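You operate a simulated robot arm through the tools that you are given. There is no shell and no other tool. Be economical: measure what you need, move in short steps, check, and stop when the job is done.

You are at the controls of a simulated robot arm. One attempt, no reset.

Task
Put the watt card on the side panel.
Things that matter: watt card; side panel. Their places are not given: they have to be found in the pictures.

Only the result counts: the job must be done as asked and must still hold three seconds after the hand-in. Knocking over, shifting, dropping, spilling or breaking anything else fails it.

Robot
A 7-joint arm with a two-finger parallel gripper, fixed in place. Base frame: the origin is at the foot of the arm, x ahead of it, y to its left, z up; the work surface is at about z = 0. Readings come in m, rad, newtons and seconds.
With the tool pointing down near the work surface it reaches from about 0.24 to 0.62 m from the base axis. Its first joint turns from -1.152 to 1.152 rad. Payload 2.6 kg.
The tool frame sits at the grasp point between the pads (the TCP): z along the fingers, y along the line on which they close. The tips reach 0.03 m beyond it. The gripper opens to 0.094 m. The fingers are 0.028 m wide and 0.01 m thick; the gripper's body (0.05 by 0.096 m) begins 0.055 m behind the TCP.
Orientation is told as [roll, pitch, yaw] about the base's x, y, z axes, in that order, counted from this pose: with the fingers straight down and closing along the base's y, the tool's x points along the base's -x, its y along +y and its z along -z.

Tools
- The arm moves only by the tool play_rows. Its argument "targets" is a list of rows, each a list of 7 numbers: the shift along the base's x, y, z in m, then the turn, a rotation vector about the base's x, y, z in rad, then the opening, from 0 (shut) to 1 (fully open). In form: [[x, y, z, ax, ay, az, jaw], ...]. A call has 1 to 12 rows; each row is the pose to reach, as a shift and turn from the pose commanded when the call began. Rows are played at 5 a second. More than 0.05 m and 0.15 rad between two rows, or a gripper value outside its range, and nothing of the call is played. Where a pose cannot be reached the arm comes as near as it can. A force on the tool above 40 N (or 10 N above the force at the start of the call, whichever is more), or a blocked arm, ends the call early, and 0.2 s more pass. Each finger travels about 0.072 m/s and halts on what it meets, pressing with about 28 N; the grip force reading is that of the motor and also rises with nothing between the fingers. The clock runs only during rows and for 0.2 s after the last one: add rows that repeat a pose to give the fingers time. The reply holds the time, the measured pose of the TCP, the force on the tool along the base axes, the opening and the grip force, in the units named above and with some noise.
- Cameras (640 x 400 px; columns grow to the right, rows downward): "scene" is fixed at [0.049, 0.4539, 0.56]; the picture's right is [-0.54, -0.84, 0.00], its down [-0.62, 0.39, -0.68] and it looks along [0.57, -0.37, -0.73] (base axes); focal length 374 px, centre (320, 200). "wrist" rides on the gripper at [-0.037, 0, -0.058] in the tool frame; the picture's right is [0.00, -1.00, 0.00], its down [0.97, 0.00, -0.24] and it looks along [0.24, 0.00, 0.97] (tool axes); focal length 218 px, centre (320, 200).
- snapshot(camera): a new picture of that camera. The clock stands still meanwhile.
- pixel_to_xyz(camera, pixels): there is no depth. For up to 12 entries [column, row, z] of the newest picture of that camera ("zoom" is the newest enlarged one), the place [x, y] in the base frame at which the ray of that pixel passes the height z, good to about 0.002 m, but the place of the scene camera against the robot may be out by one fixed shift of up to 0.018 m in any direction. The clock stands still meanwhile.
- close_up(camera, box): a new picture of the part [left, top, right, bottom] of that camera's present view, enlarged. The clock stands still meanwhile.
- close_job(): hands the job in; it is judged then, once.

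Work in short steps. Measure before you move; look again where a grasp or a placing could have gone wrong, and mend it. You have 60 turns and 26 pictures in all, those below and enlarged ones among them. Open the gripper and draw the arm clear of the work before you hand the job in, unless the task says otherwise; then end with one line.

The tools are called after "Call:" as name(argument=value, ...) on one line, values as JSON. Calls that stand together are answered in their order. play_rows: Moves the arm, as the interface text tells. Its arguments: {"type":"object","properties":{"targets":{"type":"array","items":{"type":"array","items":{"type":"number"}}}},"required":["targets"]} The other tools are called the same way: snapshot (camera) takes a picture; pixel_to_xyz (camera, pixels) gives the place at which the rays of pixels pass given heights; close_up (camera, box) takes an enlarged picture of a part of a camera's view; close_job () hands the job in.

At the start:

```text
time: 0.0
tcp_pos: [0.271, 0.3309, 0.269]
tool_rot: [0.0, 0.002, -0.001]
wrist_force: [0.1, 0.1, -0.5]
gripper_width: 0.0938
gripper_force: 0.0
```

scene: 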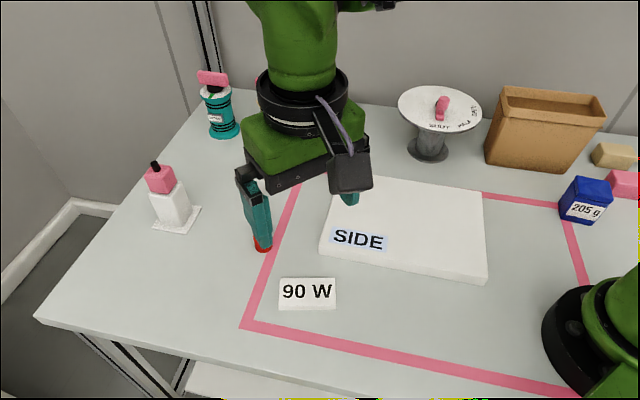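
wrist: 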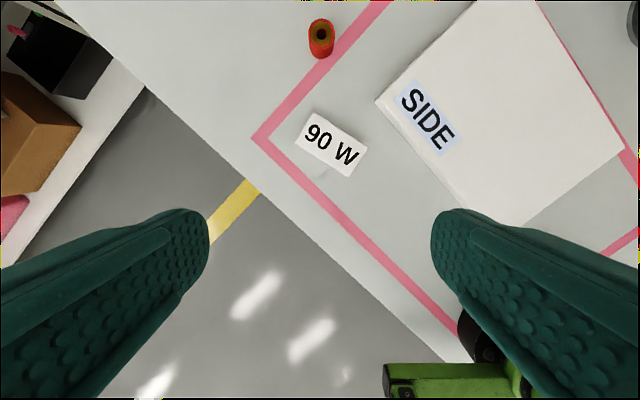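

The card "90 W" is at wrist (333,144), and the panel "SIDE" spans roughly (376,100)-(622,155). I'll measure the corners, first on the wrist picture, then with the scene camera as a cross-check.

Call:
pixel_to_xyz(camera="wrist", pixels=[[312, 111, 0.01], [368, 146, 0.01], [352, 177, 0.01], [295, 142, 0.01], [376, 101, 0.0], [376, 101, 0.03], [480, 222, 0.03], [623, 153, 0.03], [537, 0, 0.03], [321, 35, 0.03], [473, 0, 0.03]])

Call:
pixel_to_xyz(camera="scene", pixels=[[281, 278, 0.01], [336, 279, 0.01], [336, 310, 0.0], [279, 308, 0.0], [319, 251, 0.0], [321, 243, 0.03], [488, 275, 0.03], [483, 191, 0.03], [262, 248, 0.0], [488, 283, 0.0]])

Call:
close_up(camera="scene", box=[230, 160, 510, 335])

Call:
close_up(camera="wrist", box=[260, 60, 420, 200])

```text
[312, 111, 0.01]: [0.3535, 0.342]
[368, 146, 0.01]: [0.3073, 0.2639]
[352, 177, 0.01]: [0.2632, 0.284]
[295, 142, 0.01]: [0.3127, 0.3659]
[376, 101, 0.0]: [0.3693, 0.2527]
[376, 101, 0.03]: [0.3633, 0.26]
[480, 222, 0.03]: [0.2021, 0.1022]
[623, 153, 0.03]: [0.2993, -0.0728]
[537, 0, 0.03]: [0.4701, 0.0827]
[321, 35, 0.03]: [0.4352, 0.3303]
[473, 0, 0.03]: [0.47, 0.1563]
```

```text
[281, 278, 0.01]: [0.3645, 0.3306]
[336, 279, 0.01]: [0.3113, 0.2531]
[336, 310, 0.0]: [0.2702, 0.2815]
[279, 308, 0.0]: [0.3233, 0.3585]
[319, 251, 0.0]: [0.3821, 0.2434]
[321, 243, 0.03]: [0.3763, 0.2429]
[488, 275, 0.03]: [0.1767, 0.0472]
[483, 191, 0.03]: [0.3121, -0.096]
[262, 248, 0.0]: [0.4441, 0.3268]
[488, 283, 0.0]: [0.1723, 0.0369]
```

```text
2.29 times, centred on (370, 248) of scene
```

zoom: 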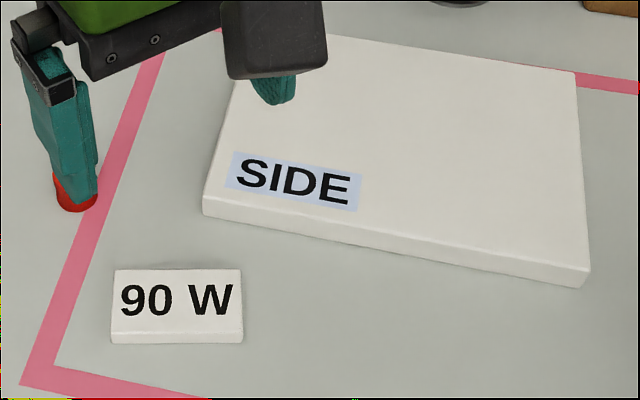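

```text
2.86 times, centred on (340, 130) of wrist
```

zoom: 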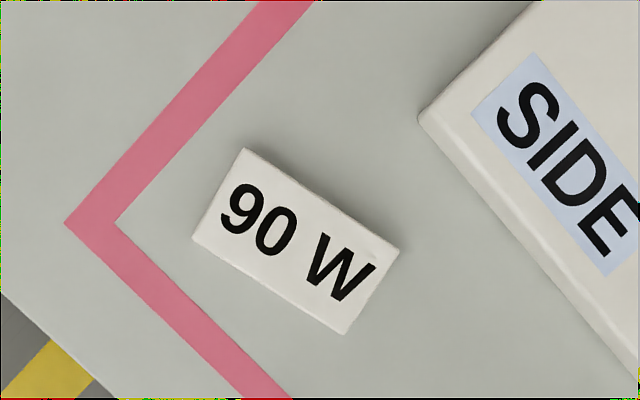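

Card centre is about (0.309, 0.314), its long side 0.091 m at about 59.5° from x, and its short side 0.047 m. I move above it, turn the tool +1.038 rad so it closes on the short side, and come part way down.

Call:
play_rows(targets=[[0.005, -0.002, -0.017, 0, 0, 0.148, 1], [0.011, -0.005, -0.034, 0, 0, 0.296, 1], [0.016, -0.007, -0.051, 0, 0, 0.444, 1], [0.022, -0.01, -0.068, 0, 0, 0.592, 1], [0.027, -0.012, -0.085, 0, 0, 0.74, 1], [0.033, -0.015, -0.102, 0, 0, 0.888, 1], [0.038, -0.017, -0.119, 0, 0, 1.036, 1], [0.038, -0.017, -0.119, 0, 0, 1.036, 1]])

Call:
snapshot(camera="wrist")

```text
time: 1.8
tcp_pos: [0.3091, 0.3145, 0.1503]
tool_rot: [0.001, 0.001, 1.039]
wrist_force: [0.4, -0.1, -0.6]
gripper_width: 0.094
gripper_force: 0.2
```

```text
21 pictures are left
```

wrist: 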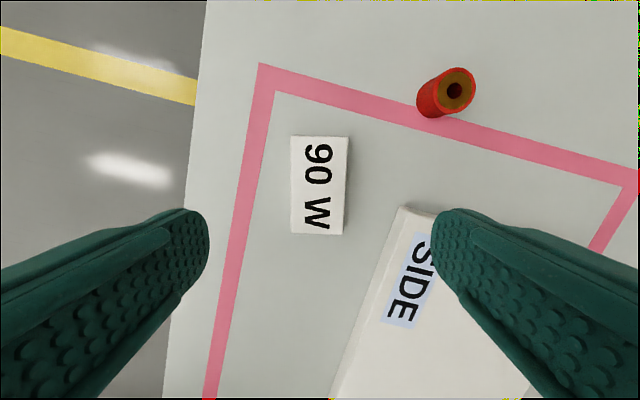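

The card now lies nearly square in the picture, with corners at (290,136), (349,137), (343,235) and (290,233). I'll measure it again from here.

Call:
pixel_to_xyz(camera="wrist", pixels=[[293, 136, 0.012], [349, 137, 0.012], [343, 235, 0.012], [291, 233, 0.012], [290, 136, 0.0], [290, 233, 0.0], [400, 206, 0.02], [360, 306, 0.02], [443, 214, 0.02]])

Call:
close_up(camera="wrist", box=[240, 110, 440, 260])

```text
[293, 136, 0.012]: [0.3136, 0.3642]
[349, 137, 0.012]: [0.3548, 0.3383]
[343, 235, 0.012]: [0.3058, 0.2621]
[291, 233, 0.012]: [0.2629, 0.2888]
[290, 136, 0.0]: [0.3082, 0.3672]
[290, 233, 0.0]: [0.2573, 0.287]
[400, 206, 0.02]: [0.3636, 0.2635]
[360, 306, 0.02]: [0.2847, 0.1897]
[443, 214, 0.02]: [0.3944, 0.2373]
```

```text
2.67 times, centred on (340, 185) of wrist
```

zoom: 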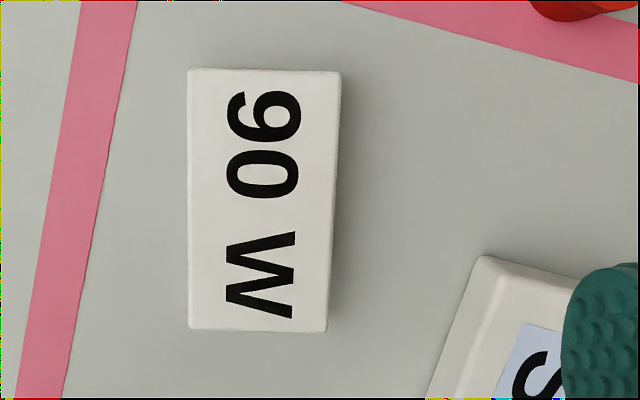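

The centre (0.309, 0.3133) agrees, and the refined angle is about 57°, so I trim yaw by -0.04. I narrow the jaw to 0.75 to clear the panel and descend until the tips are just above the table.

Call:
play_rows(targets=[[0, -0.001, -0.02, 0, 0, -0.04, 0.75], [0, -0.001, -0.05, 0, 0, -0.04, 0.75], [0, -0.001, -0.08, 0, 0, -0.04, 0.75], [0, -0.001, -0.1, 0, 0, -0.04, 0.75], [0, -0.001, -0.11, 0, 0, -0.04, 0.75], [0, -0.001, -0.116, 0, 0, -0.04, 0.75], [0, -0.001, -0.116, 0, 0, -0.04, 0.75]])

Call:
snapshot(camera="wrist")

```text
time: 3.4
tcp_pos: [0.3079, 0.3128, 0.0321]
tool_rot: [0.0, 0.0, 0.995]
wrist_force: [-0.8, 0.7, 0.4]
gripper_width: 0.0706
gripper_force: 0.0
```

```text
19 pictures are left
```

wrist: 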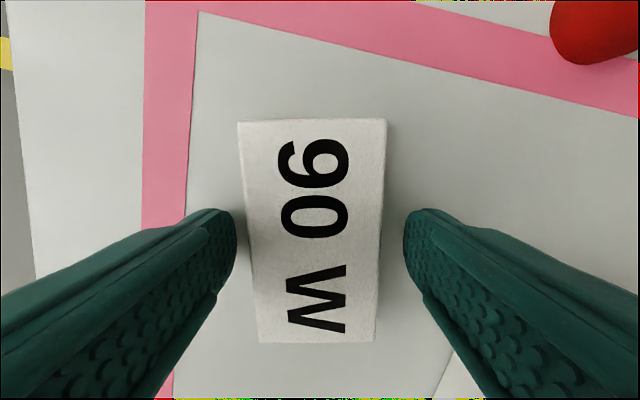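

The card sits between the fingers, nearly centred. I close on it.

Call:
play_rows(targets=[[0, 0, 0.001, 0, 0, 0, 0.6], [0, 0, 0.001, 0, 0, 0, 0.4], [0, 0, 0.001, 0, 0, 0, 0.35], [0, 0, 0.001, 0, 0, 0, 0.35], [0, 0, 0.001, 0, 0, 0, 0.35]])

```text
time: 4.6
tcp_pos: [0.3082, 0.314, 0.0341]
tool_rot: [0.001, 0.0, 0.997]
wrist_force: [0.1, -0.7, -0.2]
gripper_width: 0.0487
gripper_force: 27.7
```

Width 0.0487 with 27.7 N means the card is held. I lift it straight up and look.

Call:
play_rows(targets=[[0, 0, 0.01, 0, 0, 0, 0.35], [0, 0, 0.03, 0, 0, 0, 0.35], [0, 0, 0.06, 0, 0, 0, 0.35], [0, 0, 0.09, 0, 0, 0, 0.35], [0, 0, 0.12, 0, 0, 0, 0.35], [0, 0, 0.12, 0, 0, 0, 0.35]])

Call:
snapshot(camera="wrist")

Call:
snapshot(camera="scene")

```text
time: 6.0
tcp_pos: [0.3089, 0.3124, 0.1558]
tool_rot: [0.0, 0.0, 0.996]
wrist_force: [0.6, 0.3, -0.3]
gripper_width: 0.049
gripper_force: 27.8
```

```text
18 pictures are left
```

wrist: 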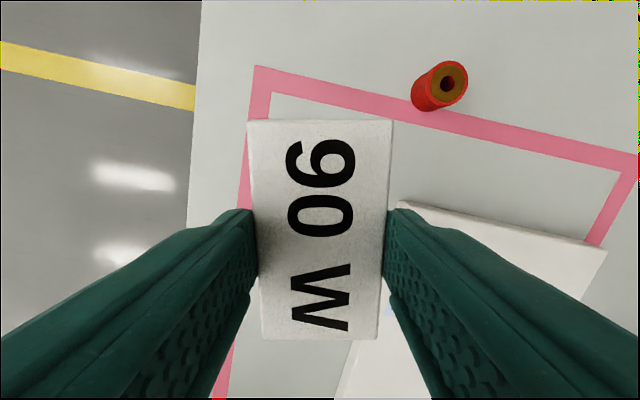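

```text
17 pictures are left
```

scene: 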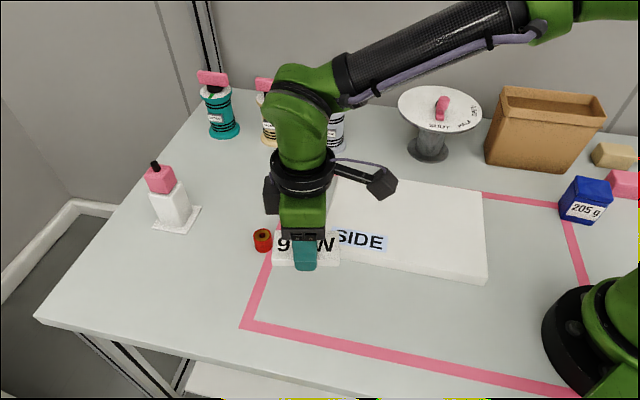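

The card is held level. Panel corners, using wrist values and the shift-corrected scene values, are about (0.366,0.257), (0.168,0.055), (0.303,-0.088) and (0.50,0.11), so the centre is about (0.335, 0.085). I carry the card there and turn it by -0.2 rad to line up with the panel.

Call:
play_rows(targets=[[0.004, -0.033, 0, 0, 0, -0.03, 0.35], [0.008, -0.066, 0, 0, 0, -0.06, 0.35], [0.012, -0.099, 0, 0, 0, -0.09, 0.35], [0.016, -0.132, 0, 0, 0, -0.12, 0.35], [0.02, -0.165, 0, 0, 0, -0.15, 0.35], [0.024, -0.198, 0, 0, 0, -0.18, 0.35], [0.027, -0.228, 0, 0, 0, -0.2, 0.35], [0.027, -0.228, 0, 0, 0, -0.2, 0.35]])

Call:
snapshot(camera="wrist")

Call:
snapshot(camera="scene")

```text
time: 7.8
tcp_pos: [0.3362, 0.0842, 0.1543]
tool_rot: [0.001, 0.001, 0.794]
wrist_force: [0.8, 0.8, -0.5]
gripper_width: 0.0489
gripper_force: 27.6
```

```text
16 pictures are left
```

wrist: 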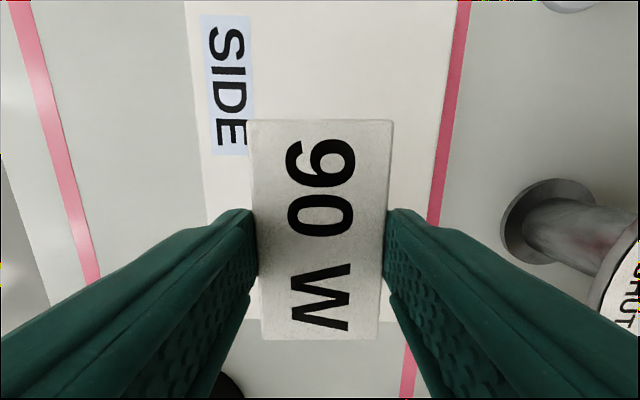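

```text
15 pictures are left
```

scene: 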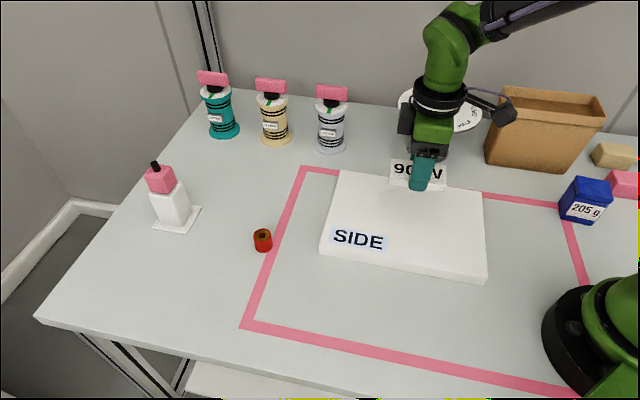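

All four panel corners now show in the scene picture, and the panel's end edge is at wrist row ~320. I'll measure these to confirm the centre.

Call:
pixel_to_xyz(camera="scene", pixels=[[340, 169, 0.02], [484, 191, 0.02], [488, 275, 0.02], [321, 243, 0.02]])

Call:
pixel_to_xyz(camera="wrist", pixels=[[190, 50, 0.02], [203, 170, 0.02], [450, 50, 0.02], [433, 180, 0.02], [240, 320, 0.02], [400, 320, 0.02], [247, 150, 0.02], [245, 120, 0.02]])

Call:
close_up(camera="scene", box=[310, 140, 510, 290])

```text
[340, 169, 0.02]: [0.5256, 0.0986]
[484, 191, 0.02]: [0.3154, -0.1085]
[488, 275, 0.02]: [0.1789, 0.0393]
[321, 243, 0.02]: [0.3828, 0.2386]
```

```text
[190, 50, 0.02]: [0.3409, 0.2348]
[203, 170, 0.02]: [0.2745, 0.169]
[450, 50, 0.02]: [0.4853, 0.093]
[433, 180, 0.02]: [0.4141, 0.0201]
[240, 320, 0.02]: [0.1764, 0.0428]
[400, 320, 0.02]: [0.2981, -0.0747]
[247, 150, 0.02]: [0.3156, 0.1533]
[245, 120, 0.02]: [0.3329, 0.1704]
```

```text
2.67 times, centred on (410, 215) of scene
```

zoom: 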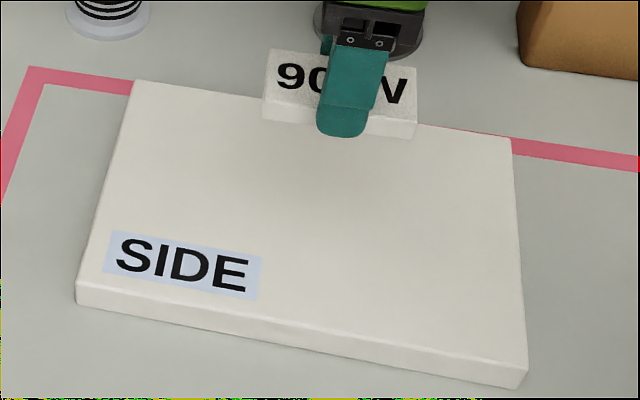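

Centre confirmed at about (0.340, 0.08), clear of the label. I descend to about 8 mm above the expected contact height.

Call:
play_rows(targets=[[0.003, -0.003, -0.03, 0, 0, 0, 0.35], [0.003, -0.003, -0.06, 0, 0, 0, 0.35], [0.003, -0.003, -0.08, 0, 0, 0, 0.35], [0.003, -0.003, -0.088, 0, 0, 0, 0.35], [0.003, -0.003, -0.088, 0, 0, 0, 0.35]])

Call:
close_up(camera="scene", box=[310, 140, 510, 290])

```text
time: 9.0
tcp_pos: [0.3387, 0.0815, 0.0658]
tool_rot: [0.001, 0.0, 0.796]
wrist_force: [0.5, -0.3, 0.3]
gripper_width: 0.049
gripper_force: 27.9
```

```text
2.67 times, centred on (410, 215) of scene
```

zoom: 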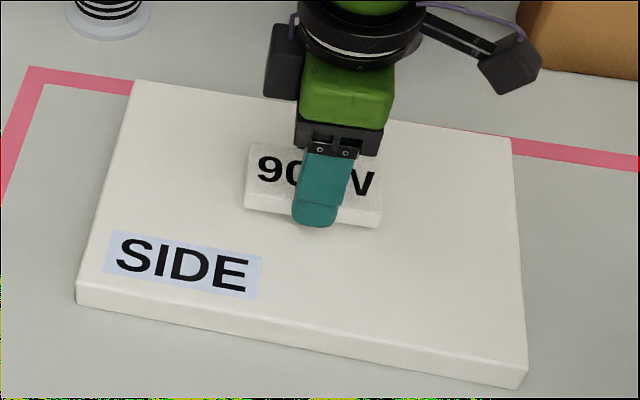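

The card hovers just over the middle of the panel with no contact yet. I step down 2 mm at a time and watch the force.

Call:
play_rows(targets=[[0, 0, -0.002, 0, 0, 0, 0.35], [0, 0, -0.004, 0, 0, 0, 0.35], [0, 0, -0.006, 0, 0, 0, 0.35], [0, 0, -0.006, 0, 0, 0, 0.35]])

```text
time: 10.0
tcp_pos: [0.3394, 0.0809, 0.061]
tool_rot: [0.001, 0.001, 0.797]
wrist_force: [0.7, -0.3, 0.0]
gripper_width: 0.0489
gripper_force: 27.6
```

Still no contact at z=0.061, so I go on down in 1 mm steps.

Call:
play_rows(targets=[[0, 0, -0.001, 0, 0, 0, 0.35], [0, 0, -0.002, 0, 0, 0, 0.35], [0, 0, -0.003, 0, 0, 0, 0.35], [0, 0, -0.003, 0, 0, 0, 0.35]])

```text
time: 11.0
tcp_pos: [0.3399, 0.0823, 0.0598]
tool_rot: [-0.002, -0.004, 0.795]
wrist_force: [-2.0, 1.0, 22.7]
gripper_width: 0.0487
gripper_force: 27.7
```

The force rose to 22.7 N at z≈0.06, so the card is resting on the panel. I ease the pressure by about 2 mm and then open moderately.

Call:
play_rows(targets=[[0, 0, 0.001, 0, 0, 0, 0.35], [0, 0, 0.002, 0, 0, 0, 0.35], [0, 0, 0.002, 0, 0, 0, 0.55], [0, 0, 0.002, 0, 0, 0, 0.75], [0, 0, 0.002, 0, 0, 0, 0.75], [0, 0, 0.002, 0, 0, 0, 0.75]])

Call:
snapshot(camera="wrist")

```text
time: 12.4
tcp_pos: [0.3376, 0.0816, 0.0587]
tool_rot: [0.0, -0.003, 0.796]
wrist_force: [-0.3, 0.0, -0.1]
gripper_width: 0.0708
gripper_force: 0.1
```

```text
12 pictures are left
```

wrist: 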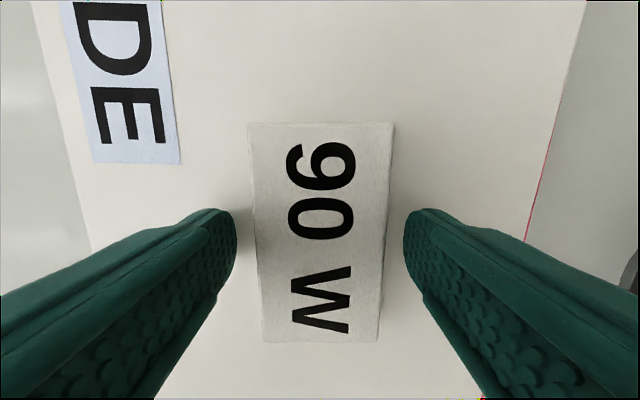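

The card is free and lies flat on the panel. I draw the arm straight up.

Call:
play_rows(targets=[[0, 0, 0.015, 0, 0, 0, 0.75], [0, 0, 0.045, 0, 0, 0, 0.75], [0, 0, 0.09, 0, 0, 0, 0.75], [0, 0, 0.135, 0, 0, 0, 0.9], [0, 0, 0.17, 0, 0, 0, 1], [0, 0, 0.2, 0, 0, 0, 1], [0, 0, 0.2, 0, 0, 0, 1]])

Call:
snapshot(camera="scene")

Call:
snapshot(camera="wrist")

```text
time: 14.0
tcp_pos: [0.3362, 0.0826, 0.2591]
tool_rot: [0.0, 0.0, 0.795]
wrist_force: [0.1, -0.1, -0.1]
gripper_width: 0.094
gripper_force: 0.1
```

```text
11 pictures are left
```

scene: 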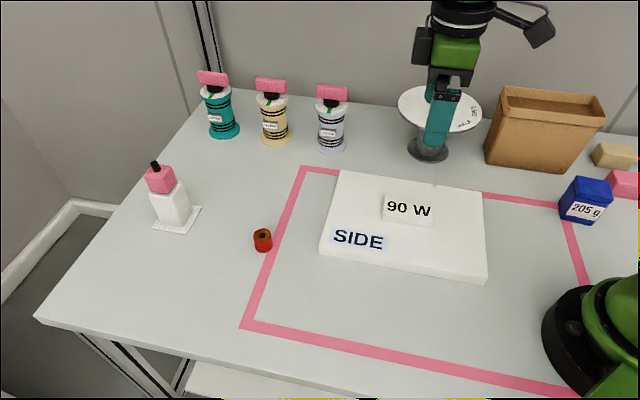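

```text
10 pictures are left
```

wrist: 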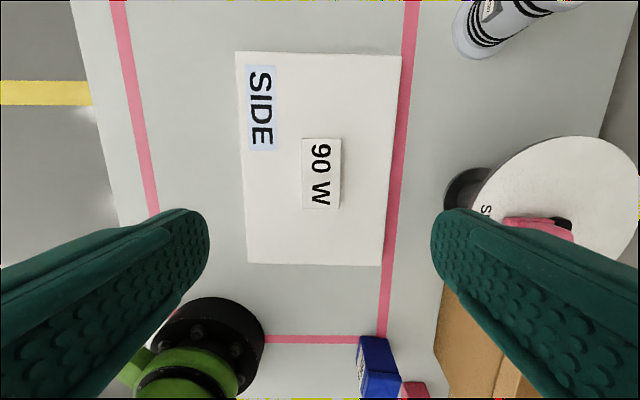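

The card lies flat in the middle of the SIDE panel at scene (408,208), nothing else has moved, and the arm is clear. I hand the job in.

Call:
close_job()

```text
The job is handed in.
```

The watt card (90 W) is lying flat near the middle of the side panel, clear of its label; the gripper is open, the arm is clear, and nothing else appeared to move.
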